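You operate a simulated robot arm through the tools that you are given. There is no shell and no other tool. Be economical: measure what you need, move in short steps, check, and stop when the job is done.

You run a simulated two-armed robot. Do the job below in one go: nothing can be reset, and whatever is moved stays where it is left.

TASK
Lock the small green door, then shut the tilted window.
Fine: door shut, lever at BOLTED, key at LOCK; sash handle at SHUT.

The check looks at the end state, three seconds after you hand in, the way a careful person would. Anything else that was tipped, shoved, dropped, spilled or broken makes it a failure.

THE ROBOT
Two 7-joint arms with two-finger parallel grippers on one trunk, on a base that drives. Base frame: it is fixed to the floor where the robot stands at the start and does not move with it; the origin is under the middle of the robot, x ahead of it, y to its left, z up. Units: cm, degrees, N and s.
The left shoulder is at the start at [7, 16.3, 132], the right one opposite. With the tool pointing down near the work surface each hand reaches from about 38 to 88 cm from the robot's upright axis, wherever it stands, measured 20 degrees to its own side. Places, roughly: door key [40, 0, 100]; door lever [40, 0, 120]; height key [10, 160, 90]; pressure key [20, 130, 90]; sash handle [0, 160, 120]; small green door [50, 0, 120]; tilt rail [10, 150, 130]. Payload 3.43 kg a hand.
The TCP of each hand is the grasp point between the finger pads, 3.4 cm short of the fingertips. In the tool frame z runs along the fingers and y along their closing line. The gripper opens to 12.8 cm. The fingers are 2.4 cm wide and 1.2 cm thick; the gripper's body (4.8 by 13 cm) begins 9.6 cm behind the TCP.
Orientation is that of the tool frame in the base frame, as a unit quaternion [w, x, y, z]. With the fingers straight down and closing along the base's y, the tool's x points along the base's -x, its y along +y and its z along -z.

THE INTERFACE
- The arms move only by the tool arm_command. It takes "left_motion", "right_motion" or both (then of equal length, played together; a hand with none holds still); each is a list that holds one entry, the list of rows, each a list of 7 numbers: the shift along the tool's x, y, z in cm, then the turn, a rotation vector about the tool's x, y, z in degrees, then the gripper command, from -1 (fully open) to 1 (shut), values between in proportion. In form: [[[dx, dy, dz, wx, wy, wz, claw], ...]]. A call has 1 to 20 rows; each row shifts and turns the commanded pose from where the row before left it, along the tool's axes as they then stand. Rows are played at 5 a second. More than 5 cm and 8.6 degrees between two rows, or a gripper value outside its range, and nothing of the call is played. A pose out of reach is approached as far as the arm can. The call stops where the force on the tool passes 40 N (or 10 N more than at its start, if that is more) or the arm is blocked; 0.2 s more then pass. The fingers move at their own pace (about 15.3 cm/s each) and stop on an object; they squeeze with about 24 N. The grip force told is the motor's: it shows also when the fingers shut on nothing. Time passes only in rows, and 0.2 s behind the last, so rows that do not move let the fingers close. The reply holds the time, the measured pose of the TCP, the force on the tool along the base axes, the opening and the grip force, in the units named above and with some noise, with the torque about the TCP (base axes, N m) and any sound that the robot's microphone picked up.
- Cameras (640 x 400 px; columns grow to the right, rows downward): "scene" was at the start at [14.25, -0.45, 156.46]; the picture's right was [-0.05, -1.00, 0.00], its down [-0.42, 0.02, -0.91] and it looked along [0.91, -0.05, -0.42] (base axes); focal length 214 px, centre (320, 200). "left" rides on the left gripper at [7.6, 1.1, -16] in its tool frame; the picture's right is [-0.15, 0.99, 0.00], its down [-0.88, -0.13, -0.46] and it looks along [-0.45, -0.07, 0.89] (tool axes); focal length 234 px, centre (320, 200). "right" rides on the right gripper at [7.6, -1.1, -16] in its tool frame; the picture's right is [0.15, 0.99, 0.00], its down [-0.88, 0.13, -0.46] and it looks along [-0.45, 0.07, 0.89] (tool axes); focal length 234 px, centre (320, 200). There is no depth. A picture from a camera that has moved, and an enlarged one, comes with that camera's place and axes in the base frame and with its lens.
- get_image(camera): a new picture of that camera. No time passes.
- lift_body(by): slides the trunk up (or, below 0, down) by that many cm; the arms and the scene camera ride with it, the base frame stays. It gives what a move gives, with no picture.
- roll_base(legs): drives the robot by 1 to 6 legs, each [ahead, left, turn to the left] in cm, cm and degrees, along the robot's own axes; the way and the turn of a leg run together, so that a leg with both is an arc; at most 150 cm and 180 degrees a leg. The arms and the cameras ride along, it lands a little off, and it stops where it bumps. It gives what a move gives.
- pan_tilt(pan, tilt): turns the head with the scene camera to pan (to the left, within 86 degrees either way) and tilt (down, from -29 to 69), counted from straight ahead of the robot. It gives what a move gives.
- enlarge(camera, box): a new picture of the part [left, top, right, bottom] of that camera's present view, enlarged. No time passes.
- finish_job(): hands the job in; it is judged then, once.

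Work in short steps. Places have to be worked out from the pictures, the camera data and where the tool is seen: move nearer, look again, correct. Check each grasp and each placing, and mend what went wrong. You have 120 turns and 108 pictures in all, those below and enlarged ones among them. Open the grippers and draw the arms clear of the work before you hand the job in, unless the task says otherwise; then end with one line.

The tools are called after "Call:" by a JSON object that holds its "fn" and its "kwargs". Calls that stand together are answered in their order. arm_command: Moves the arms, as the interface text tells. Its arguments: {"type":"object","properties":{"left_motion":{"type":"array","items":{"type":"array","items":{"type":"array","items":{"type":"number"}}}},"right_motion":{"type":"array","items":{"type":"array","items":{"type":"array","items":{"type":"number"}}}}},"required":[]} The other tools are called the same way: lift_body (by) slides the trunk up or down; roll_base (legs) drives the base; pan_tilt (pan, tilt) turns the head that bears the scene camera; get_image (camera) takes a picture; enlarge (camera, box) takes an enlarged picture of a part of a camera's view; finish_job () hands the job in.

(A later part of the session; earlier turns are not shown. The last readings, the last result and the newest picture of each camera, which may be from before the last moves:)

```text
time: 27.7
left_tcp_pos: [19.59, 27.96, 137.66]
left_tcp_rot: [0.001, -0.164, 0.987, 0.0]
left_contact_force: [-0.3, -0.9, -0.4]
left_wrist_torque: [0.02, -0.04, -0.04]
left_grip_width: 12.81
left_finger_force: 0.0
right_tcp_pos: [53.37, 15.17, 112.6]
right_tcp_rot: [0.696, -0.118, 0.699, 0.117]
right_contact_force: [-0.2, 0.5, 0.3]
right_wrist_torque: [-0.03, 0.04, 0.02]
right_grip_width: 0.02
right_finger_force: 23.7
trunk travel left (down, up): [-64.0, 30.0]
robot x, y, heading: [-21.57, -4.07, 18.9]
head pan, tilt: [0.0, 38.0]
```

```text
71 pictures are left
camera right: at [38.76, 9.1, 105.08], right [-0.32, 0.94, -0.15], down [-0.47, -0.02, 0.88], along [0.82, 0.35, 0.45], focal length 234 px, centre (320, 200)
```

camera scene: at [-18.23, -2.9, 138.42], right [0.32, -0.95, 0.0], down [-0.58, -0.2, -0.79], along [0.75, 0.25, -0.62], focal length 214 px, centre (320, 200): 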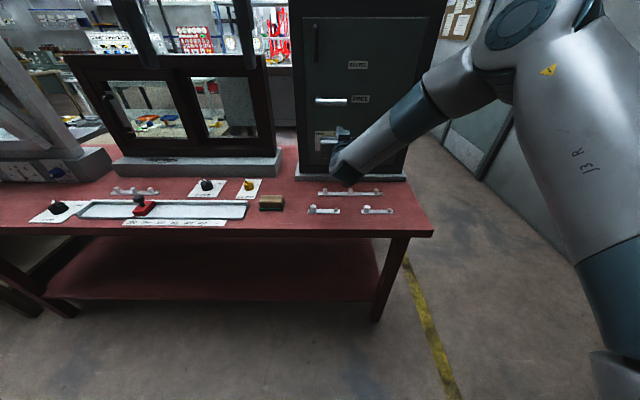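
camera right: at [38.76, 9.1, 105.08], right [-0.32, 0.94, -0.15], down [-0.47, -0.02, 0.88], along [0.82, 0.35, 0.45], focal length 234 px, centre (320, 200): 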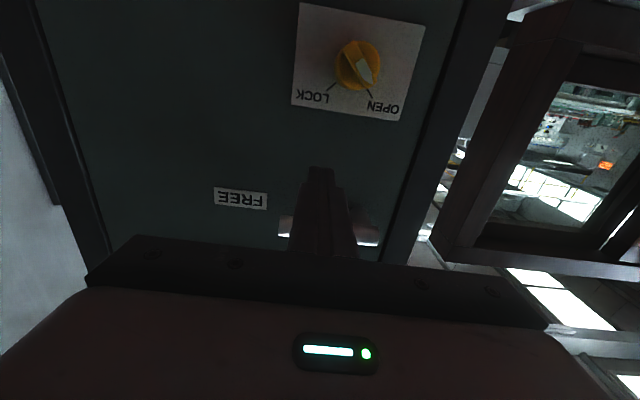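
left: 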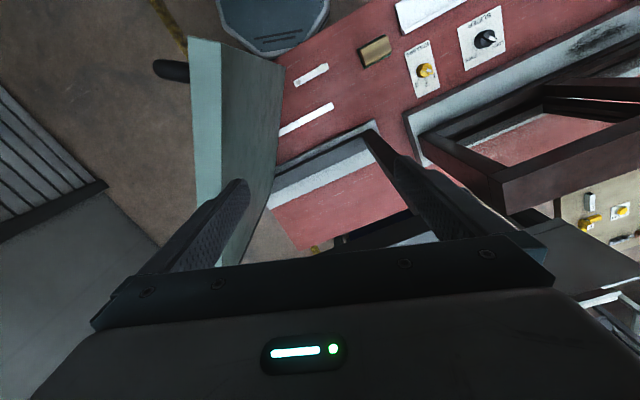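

The finger is below the lever. I'll move in 4 cm and then lift in small steps.

Call:
{"fn": "arm_command", "kwargs": {"right_motion": [[[0, 0, 4.2, 0, 0, 0, 1], [-3, 0, 0, 0, 0, 0, 1], [-1, 0, 0, 0, 0, 0, 1], [-0.7, 0, 0, 0, 0, 0, 1], [-0.7, 0, 0, 0, 0, 0, 1], [-0.7, 0, 0, 0, 0, 0, 1], [-0.7, 0, 0, 0, 0, 0, 1], [-0.7, 0, 0, 0, 0, 0, 1], [-0.7, 0, 0, 0, 0, 0, 1]]]}}

Call:
{"fn": "get_image", "kwargs": {"camera": "right"}}

Call:
{"fn": "enlarge", "kwargs": {"camera": "scene", "box": [260, 0, 440, 180]}}

```text
time: 29.7
left_tcp_pos: [19.75, 27.99, 137.56]
left_tcp_rot: [0.0, -0.163, 0.987, 0.001]
left_contact_force: [-0.6, 0.0, -0.7]
left_wrist_torque: [0.02, -0.03, 0.0]
left_grip_width: 12.8
left_finger_force: 0.1
right_tcp_pos: [57.58, 16.65, 120.52]
right_tcp_rot: [0.695, -0.117, 0.7, 0.116]
right_contact_force: [0.7, 0.5, 0.5]
right_wrist_torque: [0.01, 0.01, 0.0]
right_grip_width: 0.03
right_finger_force: 24.0
trunk travel left (down, up): [-64.0, 30.0]
robot x, y, heading: [-21.22, -4.09, 19.0]
head pan, tilt: [0.0, 38.0]
```

```text
70 pictures are left
camera right: at [42.84, 10.38, 113.19], right [-0.32, 0.94, -0.15], down [-0.47, -0.02, 0.88], along [0.82, 0.35, 0.44], focal length 234 px, centre (320, 200)
```

right: 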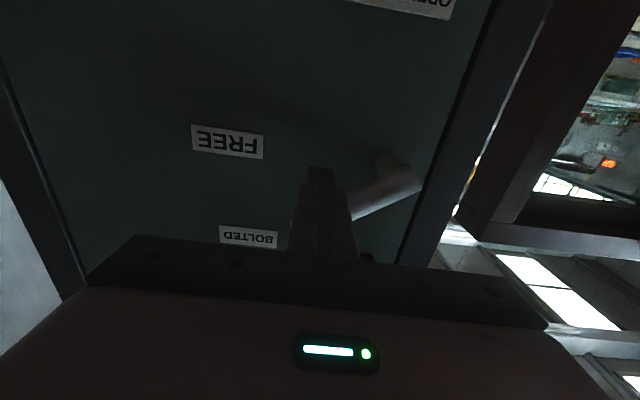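

```text
2.22 times, centred on (350, 90) of scene
camera zoom: at [-8.57, 0.52, 138.42], right [0.32, -0.95, 0.0], down [-0.58, -0.2, -0.79], along [0.75, 0.25, -0.62], focal length 477 px, centre (253, 444)
```

zoom: 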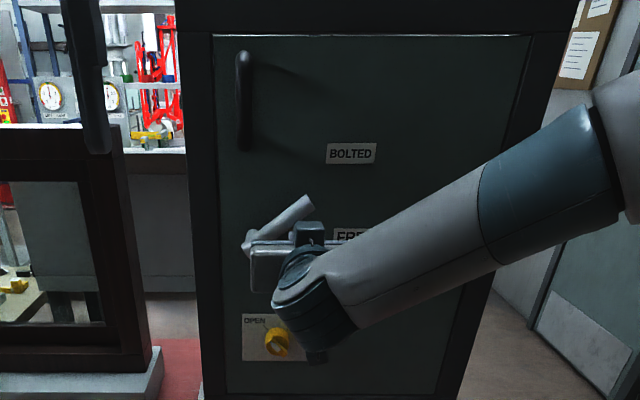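

The lever has risen to about 40°, close to BOLTED. I'll nudge it further and watch the force for the stop.

Call:
{"fn": "arm_command", "kwargs": {"right_motion": [[[-0.5, 0, 0, 0, 0, 0, 1], [-0.5, 0, 0, 0, 0, 0, 1], [0, 0, 0, 0, 0, 0, 1]]]}}

Call:
{"fn": "enlarge", "kwargs": {"camera": "scene", "box": [260, 0, 440, 180]}}

```text
time: 30.5
left_tcp_pos: [19.71, 27.96, 137.5]
left_tcp_rot: [-0.001, -0.164, 0.986, 0.0]
left_contact_force: [-1.0, 0.0, -0.2]
left_wrist_torque: [0.0, -0.01, 0.01]
left_grip_width: 12.78
left_finger_force: 0.0
right_tcp_pos: [57.54, 16.76, 121.5]
right_tcp_rot: [0.694, -0.117, 0.701, 0.116]
right_contact_force: [0.1, -0.3, -0.1]
right_wrist_torque: [-0.01, 0.02, 0.0]
right_grip_width: 0.0
right_finger_force: 24.1
trunk travel left (down, up): [-64.0, 30.0]
robot x, y, heading: [-21.41, -3.91, 18.5]
head pan, tilt: [0.0, 38.0]
```

```text
2.22 times, centred on (350, 90) of scene
camera zoom: at [-8.56, 0.57, 138.41], right [0.32, -0.95, 0.0], down [-0.58, -0.2, -0.79], along [0.75, 0.25, -0.62], focal length 477 px, centre (253, 444)
```

zoom: 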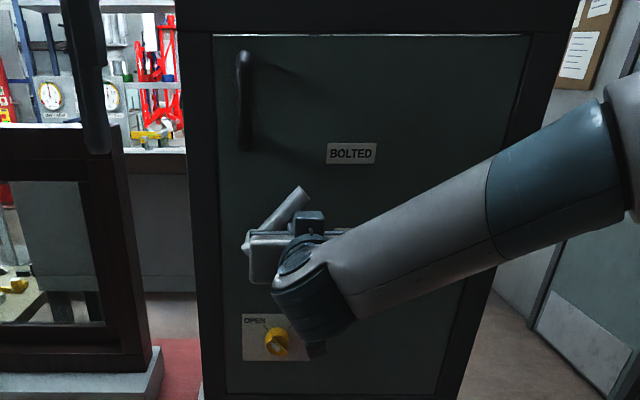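

The lever is at about 45° and the BOLTED label at about 39–40°, with no stop felt yet. I'll probe a little further for an end stop.

Call:
{"fn": "arm_command", "kwargs": {"right_motion": [[[-0.5, 0, 0, 0, 0, 0, 1], [-0.5, 0, 0, 0, 0, 0, 1], [0, 0, 0, 0, 0, 0, 1]]]}}

Call:
{"fn": "enlarge", "kwargs": {"camera": "scene", "box": [260, 0, 440, 180]}}

```text
time: 31.3
left_tcp_pos: [19.98, 27.92, 137.43]
left_tcp_rot: [0.0, -0.165, 0.986, 0.0]
left_contact_force: [-0.3, 0.2, 0.6]
left_wrist_torque: [0.02, 0.0, -0.04]
left_grip_width: 12.81
left_finger_force: 0.1
right_tcp_pos: [57.66, 16.67, 121.92]
right_tcp_rot: [0.692, -0.118, 0.703, 0.115]
right_contact_force: [-7.7, -3.6, -24.3]
right_wrist_torque: [-0.26, 0.07, 0.13]
right_grip_width: 0.03
right_finger_force: 24.2
trunk travel left (down, up): [-64.0, 30.0]
robot x, y, heading: [-21.84, -3.92, 18.8]
head pan, tilt: [0.0, 38.0]
```

```text
2.22 times, centred on (350, 90) of scene
camera zoom: at [-8.37, 0.56, 138.36], right [0.32, -0.95, 0.0], down [-0.58, -0.2, -0.79], along [0.74, 0.25, -0.62], focal length 477 px, centre (253, 444)
```

zoom: 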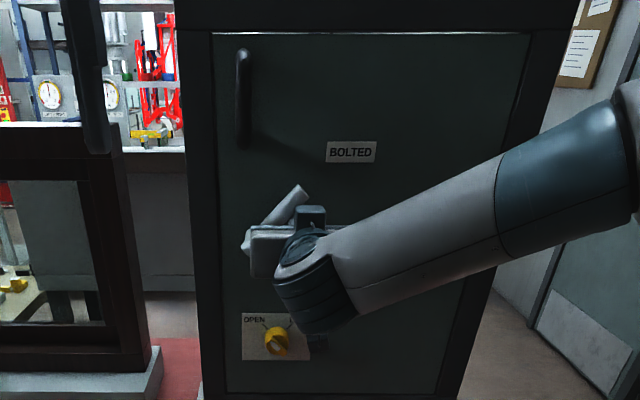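

I felt a firm end stop at about 45°, so the lever is at BOLTED. I'll drop off it, back away and line up with the key knob (v≈-0.8, z≈103.4), rolling -35° to straddle its ridge.

Call:
{"fn": "arm_command", "kwargs": {"right_motion": [[[2, 0, 0, 0, 0, 0, 1], [3, 0, 0, 0, 0, 0, 1], [0, 0, -4, 0, 0, 0, 1], [0, 0, -4, 0, 0, 0, 1], [0, 0, -4, 0, 0, 0, 1], [4, 1, 0, 0, 0, 0, 0.2], [4, 1, 0, 0, 0, 0, 0.2], [4, 0, 0, 0, 0, 0, 0.2], [1.5, 0, 0, 0, 0, -7, 0.2], [0, 0, 0, 0, 0, -7, 0.2], [0, 0, 0, 0, 0, -7, 0.2], [0, 0, 0, 0, 0, -7, 0.2], [0, 0, 0, 0, 0, -7, 0.2], [0, 0, 0, 0, 0, 0, 0.2]]]}}

Call:
{"fn": "get_image", "kwargs": {"camera": "right"}}

Call:
{"fn": "enlarge", "kwargs": {"camera": "scene", "box": [260, 0, 440, 180]}}

```text
time: 34.3
left_tcp_pos: [19.74, 27.98, 137.55]
left_tcp_rot: [0.0, -0.164, 0.986, 0.001]
left_contact_force: [0.8, -0.7, 0.4]
left_wrist_torque: [0.0, 0.0, 0.0]
left_grip_width: 12.8
left_finger_force: 0.1
right_tcp_pos: [45.61, 14.77, 104.13]
right_tcp_rot: [0.697, -0.323, 0.632, -0.099]
right_contact_force: [0.0, -0.2, 0.9]
right_wrist_torque: [0.01, 0.02, 0.01]
right_grip_width: 5.13
right_finger_force: 0.1
trunk travel left (down, up): [-64.0, 30.0]
robot x, y, heading: [-21.59, -3.81, 19.1]
head pan, tilt: [0.0, 38.0]
```

```text
66 pictures are left
camera right: at [32.17, 4.59, 98.77], right [-0.24, 0.68, -0.69], down [-0.63, 0.43, 0.65], along [0.74, 0.59, 0.32], focal length 234 px, centre (320, 200)
```

right: 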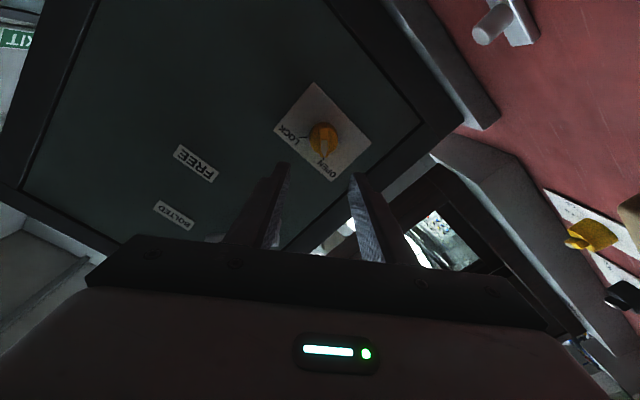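

```text
2.22 times, centred on (350, 90) of scene
camera zoom: at [-8.56, 0.56, 138.41], right [0.32, -0.95, 0.0], down [-0.58, -0.2, -0.79], along [0.75, 0.25, -0.62], focal length 477 px, centre (253, 444)
```

zoom: 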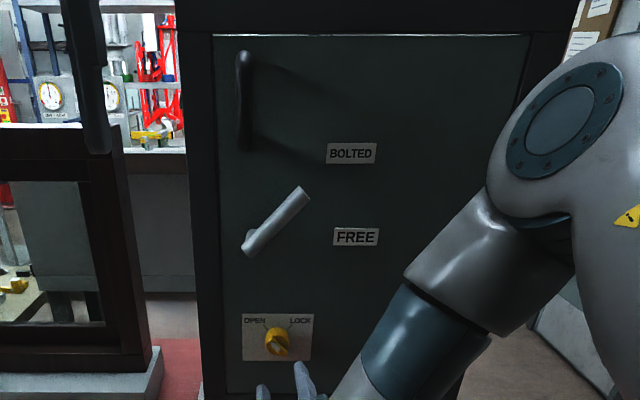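

The lever holds at BOLTED. I'll take close views of the key to align on it.

Call:
{"fn": "enlarge", "kwargs": {"camera": "right", "box": [260, 70, 390, 190]}}

Call:
{"fn": "enlarge", "kwargs": {"camera": "scene", "box": [320, 130, 360, 170]}}

```text
3.33 times, centred on (325, 130) of right
camera zoom: at [32.17, 4.59, 98.77], right [-0.24, 0.68, -0.69], down [-0.63, 0.43, 0.65], along [0.74, 0.59, 0.32], focal length 781 px, centre (303, 433)
```

zoom: 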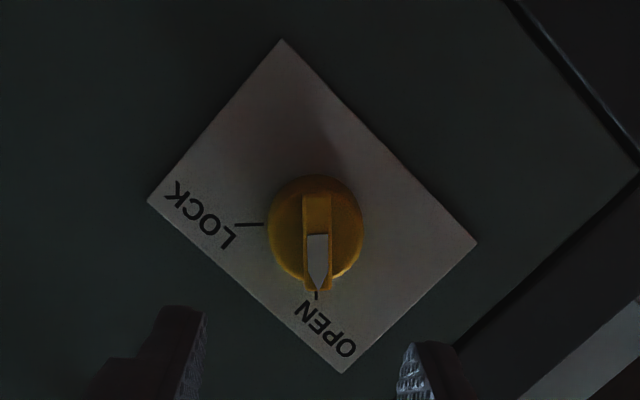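

```text
10.00 times, centred on (340, 150) of scene
camera zoom: at [-8.56, 0.56, 138.41], right [0.32, -0.95, 0.0], down [-0.58, -0.2, -0.79], along [0.75, 0.25, -0.62], focal length 2145 px, centre (120, 700)
```

zoom: 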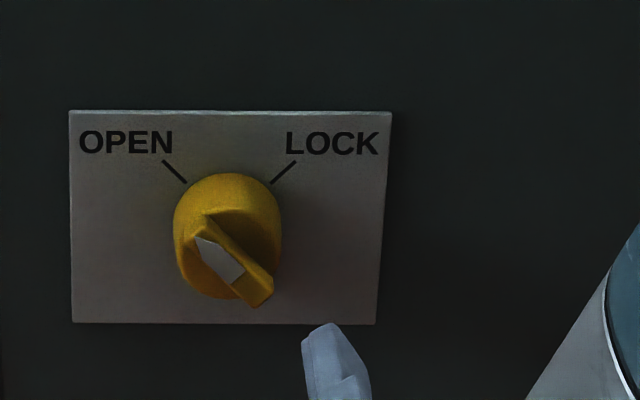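

The ridge lines up with the finger plane. The knob axis is about 0.9 cm in tool x and 0.5 cm in y off the TCP line, so I'll correct that, advance and look again.

Call:
{"fn": "arm_command", "kwargs": {"right_motion": [[[0.9, 0.5, 3, 0, 0, 0, 0.1], [0, 0, 3, 0, 0, 0, 0.1], [0, 0, 0, 0, 0, 0, 0.1]]]}}

Call:
{"fn": "enlarge", "kwargs": {"camera": "right", "box": [220, 50, 420, 210]}}

Call:
{"fn": "enlarge", "kwargs": {"camera": "scene", "box": [310, 100, 390, 180]}}

```text
time: 35.1
left_tcp_pos: [19.78, 27.74, 137.61]
left_tcp_rot: [-0.001, -0.164, 0.987, 0.0]
left_contact_force: [-0.9, -0.3, 0.5]
left_wrist_torque: [0.01, -0.02, 0.01]
left_grip_width: 12.79
left_finger_force: 0.1
right_tcp_pos: [50.59, 17.56, 103.7]
right_tcp_rot: [0.695, -0.321, 0.636, -0.1]
right_contact_force: [-0.7, 0.1, 0.4]
right_wrist_torque: [0.01, 0.03, 0.0]
right_grip_width: 5.77
right_finger_force: 0.0
right hand out of reach, approached as far as the arm can: row 1, 2
trunk travel left (down, up): [-64.0, 30.0]
robot x, y, heading: [-21.76, -4.12, 18.9]
head pan, tilt: [0.0, 38.0]
```

```text
2.50 times, centred on (320, 130) of right
camera zoom: at [37.14, 7.56, 98.41], right [-0.24, 0.69, -0.69], down [-0.62, 0.44, 0.65], along [0.75, 0.58, 0.32], focal length 585 px, centre (320, 375)
```

zoom: 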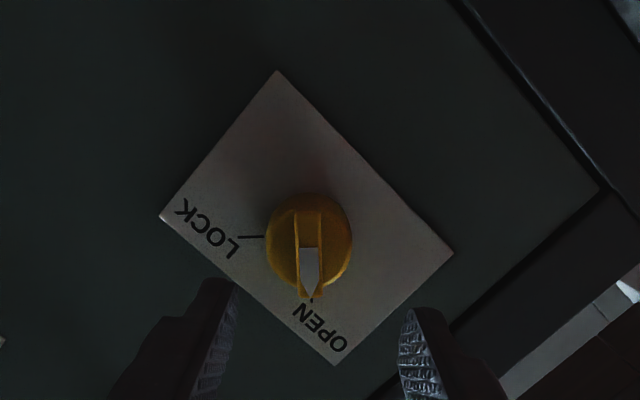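

```text
5.00 times, centred on (350, 140) of scene
camera zoom: at [-8.59, 0.51, 138.42], right [0.32, -0.95, 0.0], down [-0.58, -0.2, -0.79], along [0.75, 0.25, -0.62], focal length 1072 px, centre (170, 500)
```

zoom: 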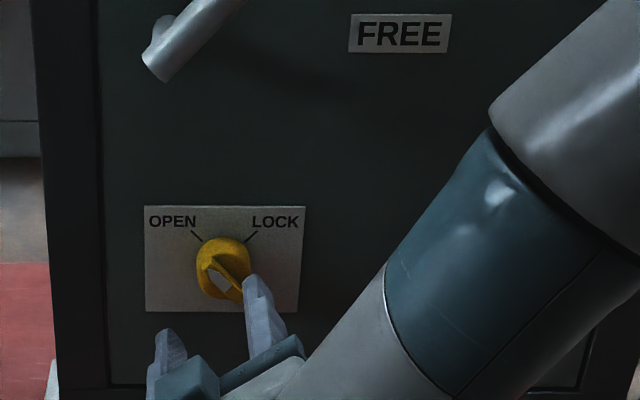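

The knob's ridge front is at u≈60.5, and the TCP line is off by about (1.1, -0.5) cm because the arm is near a joint limit. I'll raise the hand, lower the trunk 8 cm for a better arm posture, and recheck.

Call:
{"fn": "arm_command", "kwargs": {"right_motion": [[[0, 0, -3, 0, 0, 0, 0.1], [-3.2, -2.3, 0, 0, 0, 0, 0.1], [-3.2, -2.3, 0, 0, 0, 0, 0.1], [0, 0, 0, 0, 0, 0, 0.1]]]}}

Call:
{"fn": "lift_body", "kwargs": {"by": -8}}

Call:
{"fn": "arm_command", "kwargs": {"right_motion": [[[0, 0, 0, 0, 0, 0, 0.1]]]}}

Call:
{"fn": "enlarge", "kwargs": {"camera": "right", "box": [220, 50, 420, 210]}}

```text
time: 36.1
left_tcp_pos: [19.76, 28.05, 137.57]
left_tcp_rot: [-0.001, -0.164, 0.987, 0.0]
left_contact_force: [0.1, 0.2, -0.2]
left_wrist_torque: [-0.04, 0.0, 0.0]
left_grip_width: 12.81
left_finger_force: 0.0
right_tcp_pos: [47.71, 16.72, 111.78]
right_tcp_rot: [0.697, -0.321, 0.633, -0.098]
right_contact_force: [-0.3, 0.5, 0.1]
right_wrist_torque: [-0.01, -0.03, -0.02]
right_grip_width: 5.77
right_finger_force: 0.2
trunk travel left (down, up): [-64.0, 30.0]
robot x, y, heading: [-21.75, -3.87, 18.6]
head pan, tilt: [0.0, 38.0]
```

```text
time: 37.2
left_tcp_pos: [19.68, 27.99, 129.69]
left_tcp_rot: [0.0, -0.164, 0.986, 0.0]
left_contact_force: [-0.6, -1.2, 0.6]
left_wrist_torque: [0.01, -0.02, 0.01]
left_grip_width: 12.79
left_finger_force: 0.1
right_tcp_pos: [47.74, 16.49, 103.91]
right_tcp_rot: [0.698, -0.322, 0.633, -0.098]
right_contact_force: [-0.3, -0.3, 0.2]
right_wrist_torque: [-0.02, 0.05, 0.0]
right_grip_width: 5.76
right_finger_force: 0.1
trunk travel left (down, up): [-56.0, 38.0]
robot x, y, heading: [-21.52, -4.44, 18.9]
head pan, tilt: [0.0, 38.0]
```

```text
time: 37.6
left_tcp_pos: [19.75, 28.09, 129.51]
left_tcp_rot: [-0.001, -0.164, 0.986, -0.001]
left_contact_force: [0.3, -0.3, 0.8]
left_wrist_torque: [0.0, -0.01, -0.03]
left_grip_width: 12.82
left_finger_force: 0.1
right_tcp_pos: [47.82, 16.61, 103.74]
right_tcp_rot: [0.697, -0.322, 0.633, -0.099]
right_contact_force: [0.1, 0.7, 0.5]
right_wrist_torque: [0.01, 0.02, -0.01]
right_grip_width: 5.77
right_finger_force: 0.1
trunk travel left (down, up): [-56.0, 38.0]
robot x, y, heading: [-21.71, -3.7, 19.0]
head pan, tilt: [0.0, 38.0]
```

```text
2.50 times, centred on (320, 130) of right
camera zoom: at [34.39, 6.45, 98.45], right [-0.24, 0.69, -0.69], down [-0.62, 0.43, 0.65], along [0.74, 0.59, 0.32], focal length 585 px, centre (320, 375)
```

zoom: 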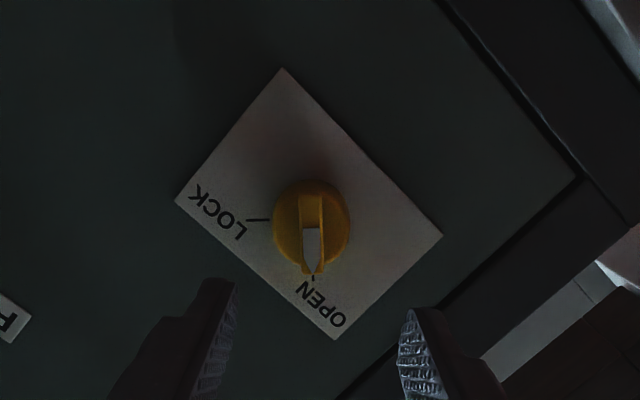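

The knob is at (+1.2, -0.5) in the tool frame, with the ridge front 9.9 cm ahead of the TCP. I'll correct that and advance partway.

Call:
{"fn": "arm_command", "kwargs": {"right_motion": [[[1.2, -0.5, 0, 0, 0, 0, 0.1], [0, 0, 2.2, 0, 0, 0, 0.1], [0, 0, 2.2, 0, 0, 0, 0.1], [0, 0, 0, 0, 0, 0, 0.1]]]}}

Call:
{"fn": "enlarge", "kwargs": {"camera": "right", "box": [220, 80, 420, 240]}}

Call:
{"fn": "enlarge", "kwargs": {"camera": "scene", "box": [310, 80, 390, 160]}}

```text
time: 38.6
left_tcp_pos: [19.75, 27.9, 129.54]
left_tcp_rot: [0.0, -0.164, 0.986, 0.0]
left_contact_force: [-0.2, 0.0, 0.3]
left_wrist_torque: [0.03, 0.01, 0.01]
left_grip_width: 12.81
left_finger_force: 0.0
right_tcp_pos: [52.19, 17.02, 103.06]
right_tcp_rot: [0.698, -0.321, 0.633, -0.098]
right_contact_force: [-0.3, 0.0, -0.3]
right_wrist_torque: [0.03, 0.03, 0.01]
right_grip_width: 5.78
right_finger_force: 0.1
trunk travel left (down, up): [-56.0, 38.0]
robot x, y, heading: [-21.61, -4.07, 19.2]
head pan, tilt: [0.0, 38.0]
```

```text
2.50 times, centred on (320, 160) of right
camera zoom: at [38.89, 6.89, 97.7], right [-0.24, 0.69, -0.69], down [-0.63, 0.43, 0.65], along [0.74, 0.59, 0.32], focal length 585 px, centre (320, 300)
```

zoom: 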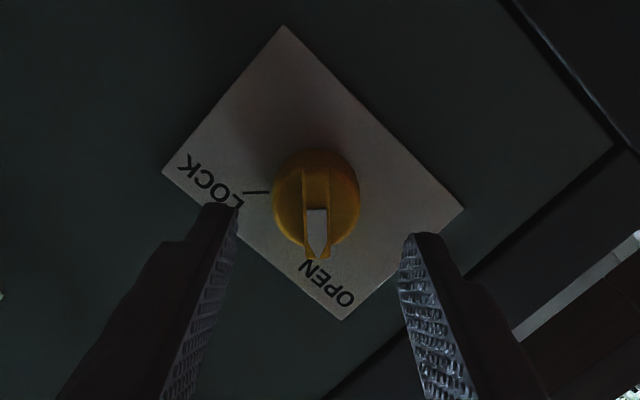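

```text
5.00 times, centred on (350, 120) of scene
camera zoom: at [-8.6, 0.54, 130.42], right [0.32, -0.95, 0.0], down [-0.58, -0.2, -0.79], along [0.75, 0.25, -0.62], focal length 1072 px, centre (170, 600)
```

zoom: 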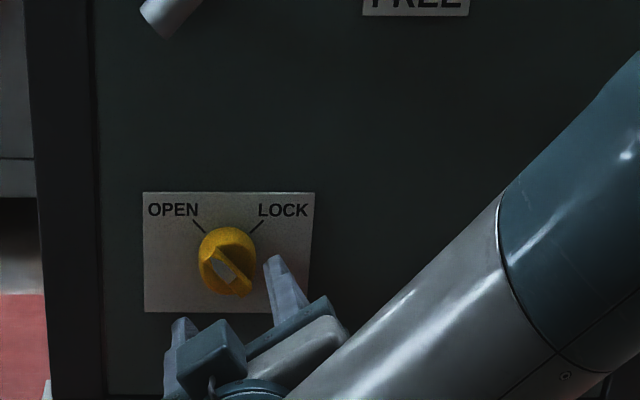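

Nearly aligned, with 0.4 cm left in tool x. I'll advance 3.5 cm and close on the ridge.

Call:
{"fn": "arm_command", "kwargs": {"right_motion": [[[0.4, -0.1, 1.5, 0, 0, 0, 0.1], [0, 0, 2.0, 0, 0, 0, 0.1], [0, 0, 0, 0, 0, 0, 0.6], [0, 0, 0, 0, 0, 0, 1], [0, 0, 0, 0, 0, 0, 1]]]}}

Call:
{"fn": "enlarge", "kwargs": {"camera": "right", "box": [220, 80, 420, 240]}}

Call:
{"fn": "enlarge", "kwargs": {"camera": "scene", "box": [310, 80, 390, 160]}}

```text
time: 39.8
left_tcp_pos: [19.72, 27.9, 129.43]
left_tcp_rot: [0.0, -0.165, 0.986, 0.0]
left_contact_force: [0.7, -0.7, -0.4]
left_wrist_torque: [0.0, -0.03, 0.02]
left_grip_width: 12.76
left_finger_force: 0.1
right_tcp_pos: [55.52, 18.09, 102.61]
right_tcp_rot: [0.698, -0.323, 0.632, -0.097]
right_contact_force: [0.8, -0.1, 0.3]
right_wrist_torque: [0.01, -0.01, -0.03]
right_grip_width: 0.0
right_finger_force: 24.1
trunk travel left (down, up): [-56.0, 38.0]
robot x, y, heading: [-21.29, -4.1, 18.8]
head pan, tilt: [0.0, 38.0]
```

```text
2.50 times, centred on (320, 160) of right
camera zoom: at [42.23, 7.84, 97.26], right [-0.24, 0.69, -0.69], down [-0.63, 0.43, 0.65], along [0.74, 0.59, 0.32], focal length 585 px, centre (320, 300)
```

zoom: 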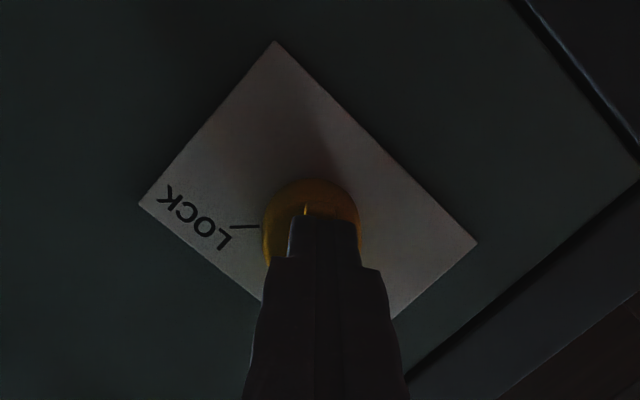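

```text
5.00 times, centred on (350, 120) of scene
camera zoom: at [-8.57, 0.53, 130.41], right [0.32, -0.95, 0.0], down [-0.58, -0.2, -0.79], along [0.75, 0.25, -0.62], focal length 1072 px, centre (170, 600)
```

zoom: 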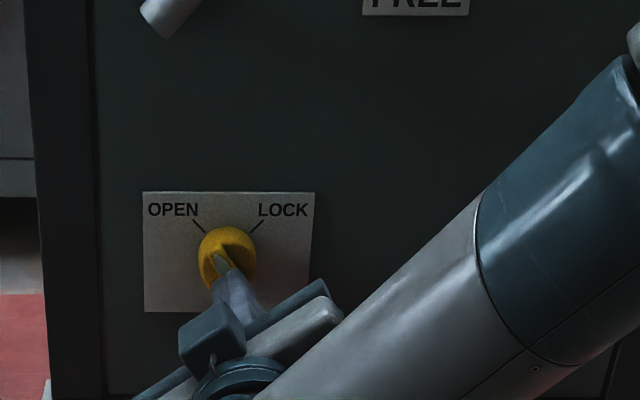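

The fingers closed on nothing because they stopped short of the ridge. I'll reopen, go 1.6 cm deeper and close again.

Call:
{"fn": "arm_command", "kwargs": {"right_motion": [[[0, 0, 0, 0, 0, 0, 0.3], [0, 0, 0, 0, 0, 0, 0.3], [0, 0, 0, 0, 0, 0, 0.3], [0, 0, 0.8, 0, 0, 0, 0.3], [0, 0, 0.8, 0, 0, 0, 0.3], [0, 0, 0, 0, 0, 0, 0.7], [0, 0, 0, 0, 0, 0, 1], [0, 0, 0, 0, 0, 0, 1]]]}}

Call:
{"fn": "enlarge", "kwargs": {"camera": "right", "box": [220, 80, 420, 240]}}

```text
time: 41.6
left_tcp_pos: [19.82, 27.83, 129.64]
left_tcp_rot: [0.0, -0.164, 0.986, 0.0]
left_contact_force: [0.0, 0.1, 0.3]
left_wrist_torque: [0.0, 0.0, 0.03]
left_grip_width: 12.78
left_finger_force: 0.0
right_tcp_pos: [57.27, 18.38, 102.59]
right_tcp_rot: [0.698, -0.321, 0.633, -0.098]
right_contact_force: [-1.1, -3.8, 1.2]
right_wrist_torque: [0.02, -0.03, -0.29]
right_grip_width: 3.74
right_finger_force: 45.2
trunk travel left (down, up): [-56.0, 38.0]
robot x, y, heading: [-21.01, -3.97, 19.0]
head pan, tilt: [0.0, 38.0]
```

```text
2.50 times, centred on (320, 160) of right
camera zoom: at [43.89, 8.24, 97.3], right [-0.24, 0.69, -0.69], down [-0.62, 0.43, 0.65], along [0.74, 0.59, 0.32], focal length 585 px, centre (320, 300)
```

zoom: 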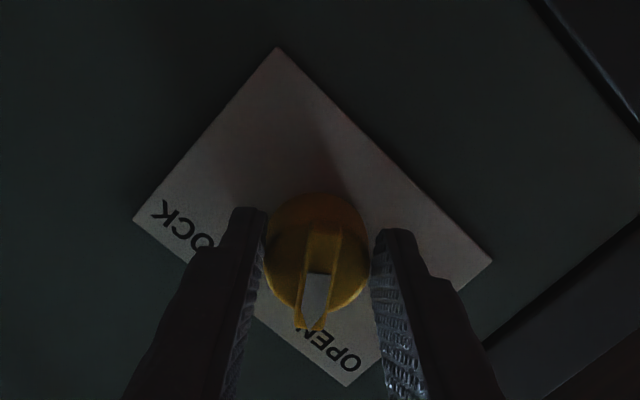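

I have a grip on the barrel (3.7 cm). I'll try turning +40° and check whether the key follows.

Call:
{"fn": "arm_command", "kwargs": {"right_motion": [[[0, 0, 0, 0, 0, 8, 1], [0, 0, 0, 0, 0, 8, 1], [0, 0, 0, 0, 0, 8, 1], [0, 0, 0, 0, 0, 8, 1], [0, 0, 0, 0, 0, 8, 1], [0, 0, 0, 0, 0, 0, 1]]]}}

Call:
{"fn": "enlarge", "kwargs": {"camera": "right", "box": [220, 80, 420, 240]}}

```text
time: 43.0
left_tcp_pos: [19.7, 28.28, 129.37]
left_tcp_rot: [-0.001, -0.164, 0.987, -0.001]
left_contact_force: [-0.4, 0.7, -0.2]
left_wrist_torque: [0.0, 0.0, -0.03]
left_grip_width: 12.8
left_finger_force: 0.1
right_tcp_pos: [57.09, 18.83, 102.63]
right_tcp_rot: [0.687, -0.087, 0.706, 0.147]
right_contact_force: [-7.0, 14.2, -11.4]
right_wrist_torque: [-0.13, 0.02, 0.76]
right_grip_width: 3.75
right_finger_force: 45.0
trunk travel left (down, up): [-56.0, 38.0]
robot x, y, heading: [-21.4, -4.02, 19.0]
head pan, tilt: [0.0, 38.0]
```

```text
2.50 times, centred on (320, 160) of right
camera zoom: at [42.14, 13.13, 95.19], right [-0.33, 0.94, -0.06], down [-0.44, -0.1, 0.89], along [0.84, 0.32, 0.44], focal length 585 px, centre (320, 300)
```

zoom: 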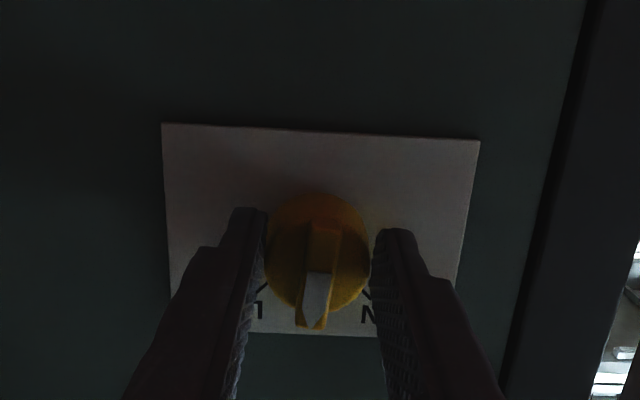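

The key turns with the grip. There's some side force, so I'll relieve it with a small shift and continue the turn.

Call:
{"fn": "arm_command", "kwargs": {"right_motion": [[[0.2, 0.3, 0, 0, 0, 0, 1], [0, 0, 0, 0, 0, 8, 1], [0, 0, 0, 0, 0, 8, 1], [0, 0, 0, 0, 0, 8, 1], [0, 0, 0, 0, 0, 0, 1]]]}}

Call:
{"fn": "enlarge", "kwargs": {"camera": "right", "box": [220, 80, 420, 240]}}

```text
time: 44.2
left_tcp_pos: [19.65, 28.32, 129.49]
left_tcp_rot: [0.001, -0.164, 0.986, -0.001]
left_contact_force: [0.3, 0.5, -0.8]
left_wrist_torque: [0.01, 0.0, 0.01]
left_grip_width: 12.79
left_finger_force: 0.1
right_tcp_pos: [56.88, 19.2, 102.64]
right_tcp_rot: [0.643, 0.06, 0.707, 0.288]
right_contact_force: [-5.8, 19.3, 0.3]
right_wrist_torque: [-0.07, -0.17, 0.95]
right_grip_width: 3.74
right_finger_force: 44.6
trunk travel left (down, up): [-56.0, 38.0]
robot x, y, heading: [-21.79, -4.19, 19.1]
head pan, tilt: [0.0, 38.0]
```

```text
2.50 times, centred on (320, 160) of right
camera zoom: at [41.01, 16.42, 95.65], right [-0.31, 0.89, 0.35], down [-0.32, -0.44, 0.84], along [0.9, 0.14, 0.42], focal length 585 px, centre (320, 300)
```

zoom: 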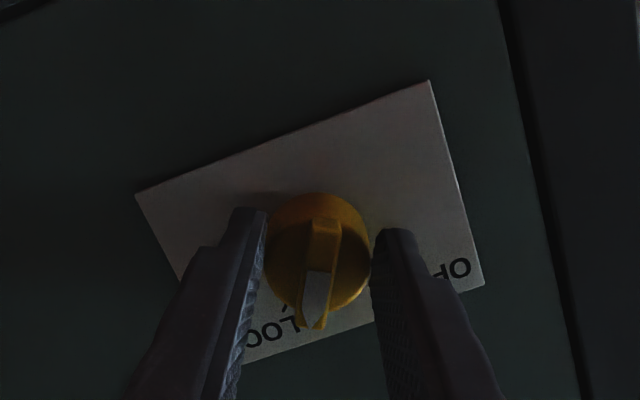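

It's nearly at LOCK, with about 15° left. I'll continue with another small relief shift.

Call:
{"fn": "arm_command", "kwargs": {"right_motion": [[[0, 0.4, 0, 0, 0, 0, 1], [0, 0, 0, 0, 0, 7, 1], [0, 0, 0, 0, 0, 7, 1], [0, 0, 0, 0, 0, 5, 1], [0, 0, 0, 0, 0, 0, 1]]]}}

Call:
{"fn": "enlarge", "kwargs": {"camera": "right", "box": [220, 80, 420, 240]}}

```text
time: 45.4
left_tcp_pos: [19.71, 28.16, 129.55]
left_tcp_rot: [0.0, -0.165, 0.986, -0.001]
left_contact_force: [-1.1, 0.8, 0.1]
left_wrist_torque: [0.02, 0.04, 0.04]
left_grip_width: 12.81
left_finger_force: 0.0
right_tcp_pos: [56.83, 19.22, 102.93]
right_tcp_rot: [0.587, 0.178, 0.687, 0.388]
right_contact_force: [-6.7, 16.8, 1.2]
right_wrist_torque: [-0.13, -0.03, 0.43]
right_grip_width: 3.73
right_finger_force: 44.6
trunk travel left (down, up): [-56.0, 38.0]
robot x, y, heading: [-21.56, -4.02, 19.0]
head pan, tilt: [0.0, 38.0]
```

```text
2.50 times, centred on (320, 160) of right
camera zoom: at [40.21, 18.64, 97.17], right [-0.25, 0.73, 0.64], down [-0.24, -0.68, 0.69], along [0.94, 0.02, 0.34], focal length 585 px, centre (320, 300)
```

zoom: 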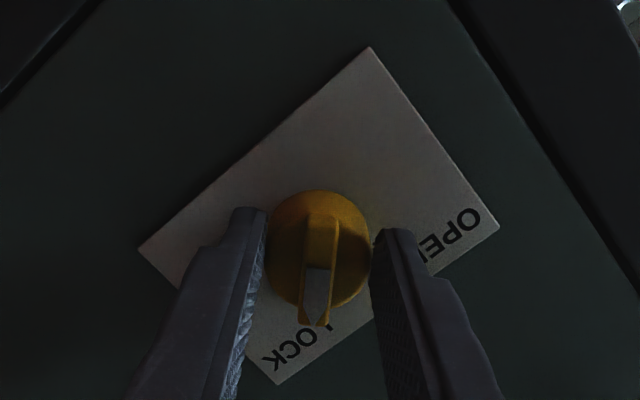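

It's about 83° round and the pointer is at LOCK. I'll nudge 6° more to find the end stop.

Call:
{"fn": "arm_command", "kwargs": {"right_motion": [[[0, 0, 0, 0, 0, 4, 1], [0, 0, 0, 0, 0, 4, 1], [0, 0, 0, 0, 0, 0, 1]]]}}

Call:
{"fn": "enlarge", "kwargs": {"camera": "right", "box": [220, 80, 420, 240]}}

```text
time: 46.2
left_tcp_pos: [19.55, 28.14, 129.58]
left_tcp_rot: [-0.001, -0.164, 0.986, 0.0]
left_contact_force: [-0.1, -0.2, 0.2]
left_wrist_torque: [-0.02, 0.01, 0.0]
left_grip_width: 12.78
left_finger_force: 0.1
right_tcp_pos: [56.8, 19.13, 103.04]
right_tcp_rot: [0.561, 0.225, 0.672, 0.429]
right_contact_force: [-2.5, 11.8, 10.3]
right_wrist_torque: [-0.92, -0.61, 0.5]
right_grip_width: 3.72
right_finger_force: 45.1
trunk travel left (down, up): [-56.0, 38.0]
robot x, y, heading: [-21.65, -4.0, 18.7]
head pan, tilt: [0.0, 38.0]
```

```text
2.50 times, centred on (320, 160) of right
camera zoom: at [40.02, 19.3, 98.03], right [-0.22, 0.64, 0.74], down [-0.22, -0.77, 0.6], along [0.95, -0.03, 0.3], focal length 585 px, centre (320, 300)
```

zoom: 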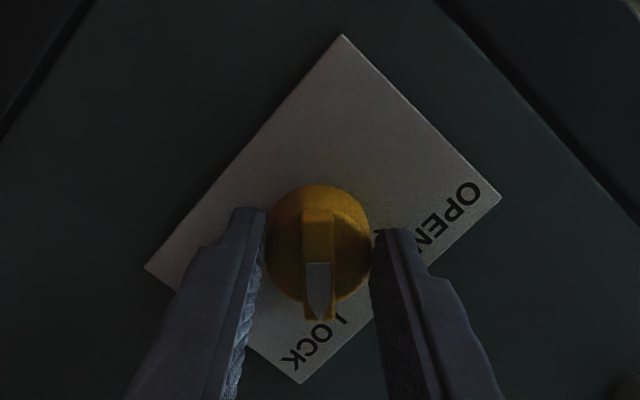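

Torque about the key axis jumped to about 1.1 N·m, so the stop is reached. I'll open, back away and check.

Call:
{"fn": "arm_command", "kwargs": {"right_motion": [[[0, 0, 0, 0, 0, 0, 0.1], [0, 0, 0, 0, 0, 0, 0.1], [0, 0, 0, 0, 0, 0, 0.1], [0, 0, -3, 0, 0, 0, 0.1], [0, 0, -4, 0, 0, 0, 0.1], [0, 0, -4, 0, 0, 0, 0.1], [0, 0, 0, 0, 0, 0, 0.1]]]}}

Call:
{"fn": "enlarge", "kwargs": {"camera": "right", "box": [220, 50, 420, 210]}}

Call:
{"fn": "enlarge", "kwargs": {"camera": "scene", "box": [260, 0, 420, 160]}}

```text
time: 47.8
left_tcp_pos: [19.81, 28.06, 129.49]
left_tcp_rot: [-0.001, -0.164, 0.986, 0.0]
left_contact_force: [-1.0, 0.3, -0.1]
left_wrist_torque: [-0.02, 0.01, -0.04]
left_grip_width: 12.85
left_finger_force: 0.0
right_tcp_pos: [46.29, 15.26, 102.89]
right_tcp_rot: [0.559, 0.225, 0.673, 0.429]
right_contact_force: [-0.2, -0.2, -0.6]
right_wrist_torque: [0.0, -0.03, 0.01]
right_grip_width: 5.76
right_finger_force: 0.1
trunk travel left (down, up): [-56.0, 38.0]
robot x, y, heading: [-21.53, -3.8, 19.1]
head pan, tilt: [0.0, 38.0]
```

```text
2.50 times, centred on (320, 130) of right
camera zoom: at [29.38, 15.44, 98.02], right [-0.21, 0.64, 0.74], down [-0.21, -0.77, 0.6], along [0.95, -0.03, 0.3], focal length 585 px, centre (320, 375)
```

zoom: 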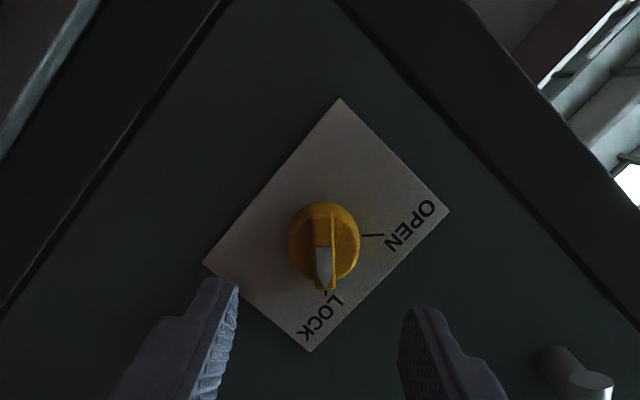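

```text
2.50 times, centred on (340, 80) of scene
camera zoom: at [-8.55, 0.59, 130.41], right [0.32, -0.95, 0.0], down [-0.58, -0.2, -0.79], along [0.75, 0.25, -0.62], focal length 536 px, centre (270, 500)
```

zoom: 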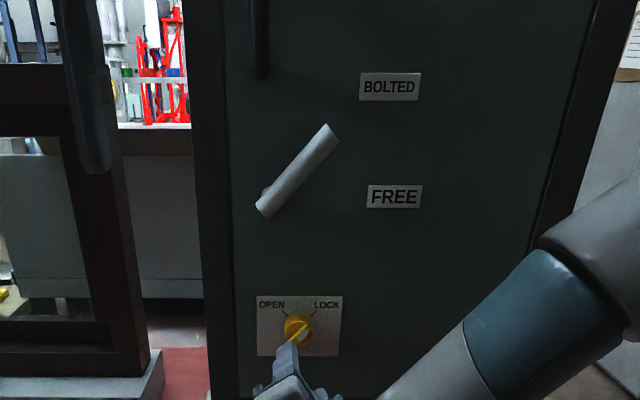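

The door is shut, the lever BOLTED and the key at LOCK. I'll back away and slide left toward the tilted window.

Call:
{"fn": "roll_base", "kwargs": {"legs": [[-25, 0, 0], [0, 75, 0]]}}

Call:
{"fn": "pan_tilt", "kwargs": {"pan": 40, "tilt": 25}}

Call:
{"fn": "get_image", "kwargs": {"camera": "scene"}}

```text
time: 53.2
left_tcp_pos: [-28.24, 89.57, 129.48]
left_tcp_rot: [0.0, -0.17, 0.985, 0.0]
left_contact_force: [0.4, 0.7, -0.2]
left_wrist_torque: [0.0, -0.02, 0.0]
left_grip_width: 12.8
left_finger_force: 0.1
right_tcp_pos: [-1.69, 77.1, 102.95]
right_tcp_rot: [0.556, 0.222, 0.675, 0.431]
right_contact_force: [0.3, 0.1, -0.3]
right_wrist_torque: [0.04, 0.0, -0.01]
right_grip_width: 5.75
right_finger_force: 0.1
trunk travel left (down, up): [-56.0, 38.0]
robot x, y, heading: [-68.64, 57.29, 19.4]
head pan, tilt: [0.0, 38.0]
```

```text
time: 54.3
left_tcp_pos: [-28.15, 89.55, 129.5]
left_tcp_rot: [0.0, -0.169, 0.986, 0.0]
left_contact_force: [0.3, -0.4, 0.0]
left_wrist_torque: [0.03, -0.01, 0.0]
left_grip_width: 12.81
left_finger_force: 0.1
right_tcp_pos: [-1.58, 77.18, 103.06]
right_tcp_rot: [0.556, 0.222, 0.675, 0.431]
right_contact_force: [-0.3, 0.1, -0.3]
right_wrist_torque: [-0.03, 0.02, -0.01]
right_grip_width: 5.77
right_finger_force: 0.1
trunk travel left (down, up): [-56.0, 38.0]
robot x, y, heading: [-68.98, 56.99, 19.6]
head pan, tilt: [40.0, 25.0]
```

```text
48 pictures are left
camera scene: at [-59.76, 66.84, 132.44], right [0.86, -0.51, 0.0], down [-0.22, -0.36, -0.91], along [0.46, 0.78, -0.42], focal length 214 px, centre (320, 200)
```

scene: 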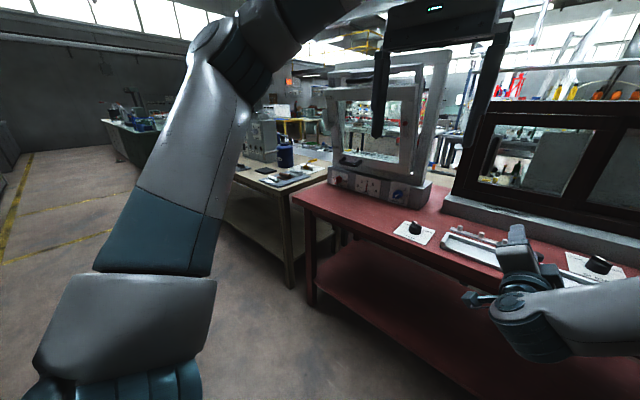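

Call:
{"fn": "enlarge", "kwargs": {"camera": "scene", "box": [300, 50, 460, 220]}}

Call:
{"fn": "arm_command", "kwargs": {"right_motion": [[[0, 0, -3, 0, 0, -7.5, 1], [0, 0, -3, 0, 0, -7.5, 1], [0, 0, -2, 0, 0, -7.5, 1], [0, 0, 0, 0, 0, -7.5, 1], [0, 0, 0, 0, 0, -7.5, 1], [0, 0, 0, 0, 0, -7.5, 1], [0, 0, 0, 0, 0, -7.5, 1], [-4, 0, 0, 0, 0, 0, 1], [-4, 0, 0, 0, 0, 0, 1], [-4, 0, 0, 0, 0, 0, 1], [-4, 0, 0, 0, 0, 0, 1]]]}}

```text
2.35 times, centred on (380, 135) of scene
camera zoom: at [-59.76, 66.84, 132.44], right [0.86, -0.51, 0.0], down [-0.22, -0.36, -0.91], along [0.46, 0.78, -0.42], focal length 505 px, centre (179, 353)
```

zoom: 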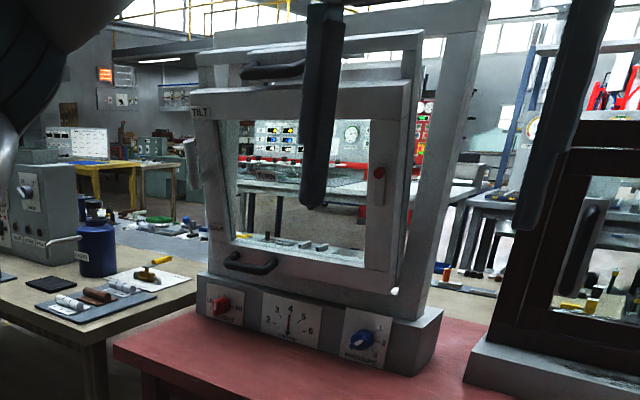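

```text
time: 56.7
left_tcp_pos: [-28.33, 89.44, 129.62]
left_tcp_rot: [-0.001, -0.169, 0.986, 0.001]
left_contact_force: [0.1, -0.7, -0.3]
left_wrist_torque: [0.05, -0.01, -0.01]
left_grip_width: 12.8
left_finger_force: 0.0
right_tcp_pos: [-9.08, 73.3, 119.34]
right_tcp_rot: [0.69, -0.099, 0.703, 0.141]
right_contact_force: [0.8, -0.1, 0.1]
right_wrist_torque: [-0.02, 0.01, 0.04]
right_grip_width: 0.01
right_finger_force: 23.9
trunk travel left (down, up): [-56.0, 38.0]
robot x, y, heading: [-69.41, 57.12, 19.7]
head pan, tilt: [40.0, 25.0]
```

The sash leans inward at the top. Its handle is on the left stile with TILT/TURN/SHUT marks. I'll drive further left to face it.

Call:
{"fn": "roll_base", "kwargs": {"legs": [[0, 65, 0]]}}

Call:
{"fn": "pan_tilt", "kwargs": {"pan": 0, "tilt": 20}}

Call:
{"fn": "get_image", "kwargs": {"camera": "scene"}}

```text
time: 60.3
left_tcp_pos: [-50.73, 150.93, 129.58]
left_tcp_rot: [0.001, -0.176, 0.984, 0.0]
left_contact_force: [-0.4, 0.6, 0.3]
left_wrist_torque: [0.01, -0.01, 0.0]
left_grip_width: 12.84
left_finger_force: 0.0
right_tcp_pos: [-31.17, 135.26, 119.34]
right_tcp_rot: [0.689, -0.104, 0.702, 0.146]
right_contact_force: [0.4, -0.7, -0.1]
right_wrist_torque: [0.0, -0.03, -0.03]
right_grip_width: 0.01
right_finger_force: 24.6
trunk travel left (down, up): [-56.0, 38.0]
robot x, y, heading: [-91.31, 118.03, 20.3]
head pan, tilt: [40.0, 25.0]
```

```text
time: 61.4
left_tcp_pos: [-50.71, 150.88, 129.62]
left_tcp_rot: [0.0, -0.176, 0.984, 0.0]
left_contact_force: [0.0, -0.1, -0.3]
left_wrist_torque: [-0.07, -0.01, -0.04]
left_grip_width: 12.76
left_finger_force: 0.1
right_tcp_pos: [-31.33, 135.2, 119.17]
right_tcp_rot: [0.689, -0.104, 0.702, 0.146]
right_contact_force: [-0.4, -0.1, 0.4]
right_wrist_torque: [-0.01, 0.04, 0.01]
right_grip_width: 0.0
right_finger_force: 23.4
trunk travel left (down, up): [-56.0, 38.0]
robot x, y, heading: [-91.22, 118.33, 20.3]
head pan, tilt: [0.0, 20.0]
```

```text
46 pictures are left
camera scene: at [-77.77, 123.11, 133.25], right [0.35, -0.94, 0.0], down [-0.32, -0.12, -0.94], along [0.88, 0.33, -0.34], focal length 214 px, centre (320, 200)
```

scene: 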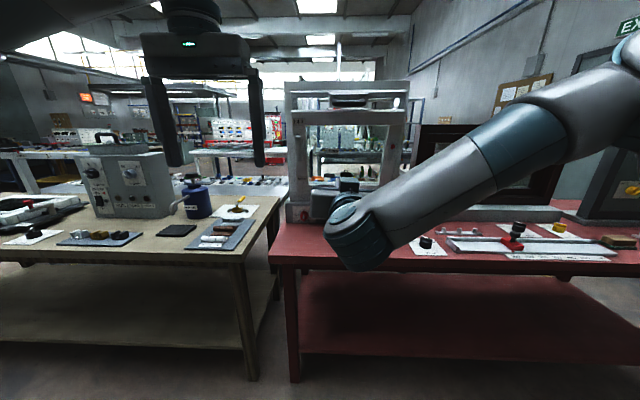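

The right arm hides part of the window. I'll shift it right and enlarge the window.

Call:
{"fn": "arm_command", "kwargs": {"right_motion": [[[0, -4.5, 0, 0, 0, 0, 1], [0, -4.5, 0, 0, 0, 0, 1], [0, -4.5, 0, 0, 0, 0, 1], [0, -4.5, 0, 0, 0, 0, 1], [0, -4.5, 0, 0, 0, 0, 1]]]}}

Call:
{"fn": "enlarge", "kwargs": {"camera": "scene", "box": [260, 70, 430, 240]}}

```text
time: 62.6
left_tcp_pos: [-50.74, 150.65, 129.63]
left_tcp_rot: [0.0, -0.176, 0.984, 0.0]
left_contact_force: [-0.5, 0.2, 0.8]
left_wrist_torque: [0.08, -0.02, 0.03]
left_grip_width: 12.79
left_finger_force: 0.0
right_tcp_pos: [-23.1, 113.92, 117.92]
right_tcp_rot: [0.69, -0.104, 0.702, 0.146]
right_contact_force: [0.9, -0.4, -0.2]
right_wrist_torque: [-0.01, 0.05, -0.03]
right_grip_width: 0.01
right_finger_force: 23.8
trunk travel left (down, up): [-56.0, 38.0]
robot x, y, heading: [-91.24, 118.07, 20.2]
head pan, tilt: [0.0, 20.0]
```

```text
2.35 times, centred on (345, 155) of scene
camera zoom: at [-77.77, 122.86, 133.27], right [0.35, -0.94, 0.0], down [-0.32, -0.12, -0.94], along [0.88, 0.33, -0.34], focal length 505 px, centre (261, 306)
```

zoom: 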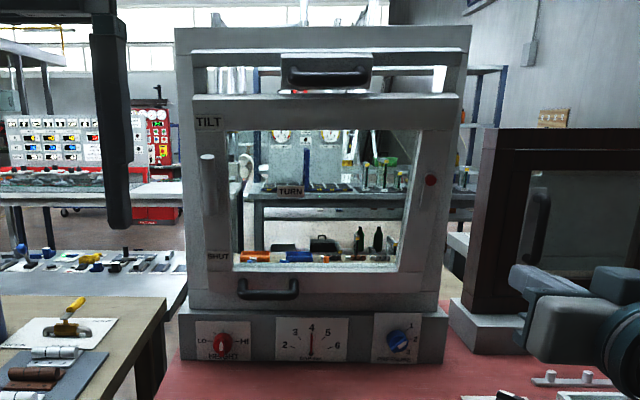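

The handle now points up at TILT, and SHUT is at the bottom by way of TURN. The sash is tipped toward me at the top. I'll close in: left 12 cm and ahead 18 cm.

Call:
{"fn": "roll_base", "kwargs": {"legs": [[0, 12, 0], [18, 0, -1]]}}

Call:
{"fn": "get_image", "kwargs": {"camera": "scene"}}

Call:
{"fn": "enlarge", "kwargs": {"camera": "right", "box": [0, 0, 640, 400]}}

```text
time: 64.9
left_tcp_pos: [-37.55, 167.74, 129.55]
left_tcp_rot: [-0.002, -0.168, 0.986, -0.001]
left_contact_force: [0.3, 0.2, -0.3]
left_wrist_torque: [-0.04, 0.04, 0.02]
left_grip_width: 12.8
left_finger_force: 0.2
right_tcp_pos: [-10.35, 130.52, 118.05]
right_tcp_rot: [0.69, -0.098, 0.703, 0.141]
right_contact_force: [0.6, -0.3, -0.1]
right_wrist_torque: [0.01, -0.02, 0.03]
right_grip_width: 0.0
right_finger_force: 23.6
trunk travel left (down, up): [-56.0, 38.0]
robot x, y, heading: [-78.65, 135.56, 19.5]
head pan, tilt: [0.0, 20.0]
```

```text
44 pictures are left
camera scene: at [-64.81, 140.25, 133.25], right [0.33, -0.94, 0.0], down [-0.32, -0.11, -0.94], along [0.89, 0.31, -0.34], focal length 214 px, centre (320, 200)
```

scene: 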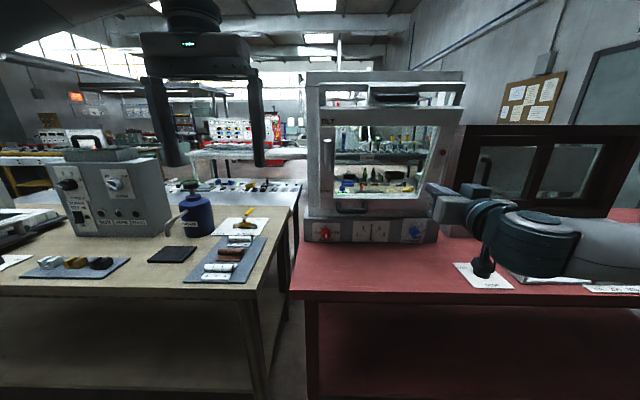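

```text
1.00 times, centred on (320, 200) of right (not enlarged: the box is as wide or as high as the picture)
camera zoom: at [-25.17, 124.57, 110.58], right [-0.33, 0.94, -0.09], down [-0.45, -0.08, 0.89], along [0.83, 0.34, 0.45], focal length 234 px, centre (320, 200)
```

zoom: 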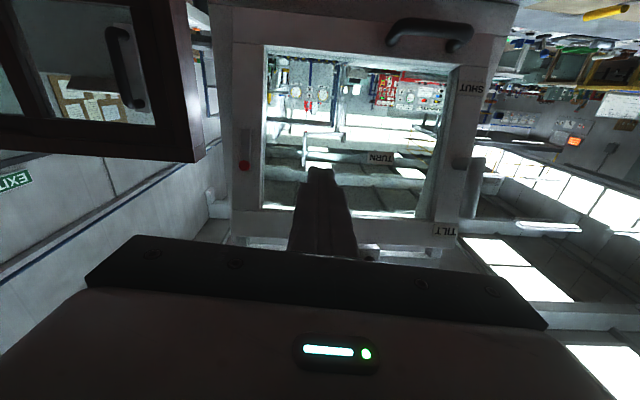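

Call:
{"fn": "enlarge", "kwargs": {"camera": "scene", "box": [290, 60, 470, 250]}}

Call:
{"fn": "get_image", "kwargs": {"camera": "left"}}

```text
2.11 times, centred on (380, 155) of scene
camera zoom: at [-64.81, 140.25, 133.25], right [0.33, -0.94, 0.0], down [-0.32, -0.11, -0.94], along [0.89, 0.31, -0.34], focal length 452 px, centre (194, 295)
```

zoom: 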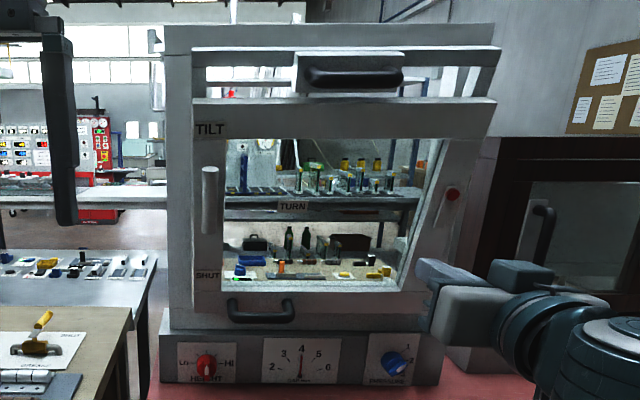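

```text
41 pictures are left
camera left: at [-44.91, 166.2, 145.61], right [-0.19, 0.98, 0.0], down [0.87, 0.17, 0.45], along [0.45, 0.09, -0.89], focal length 234 px, centre (320, 200)
```

left: 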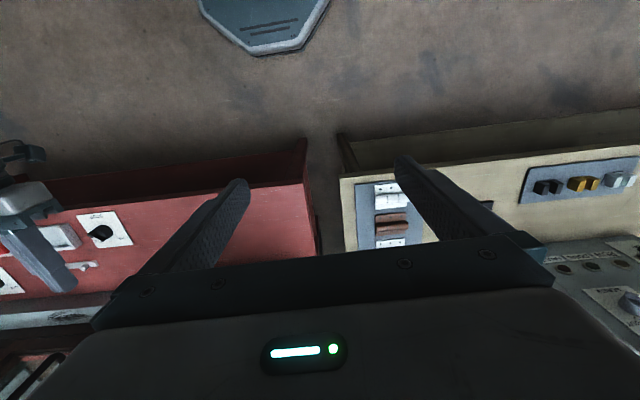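

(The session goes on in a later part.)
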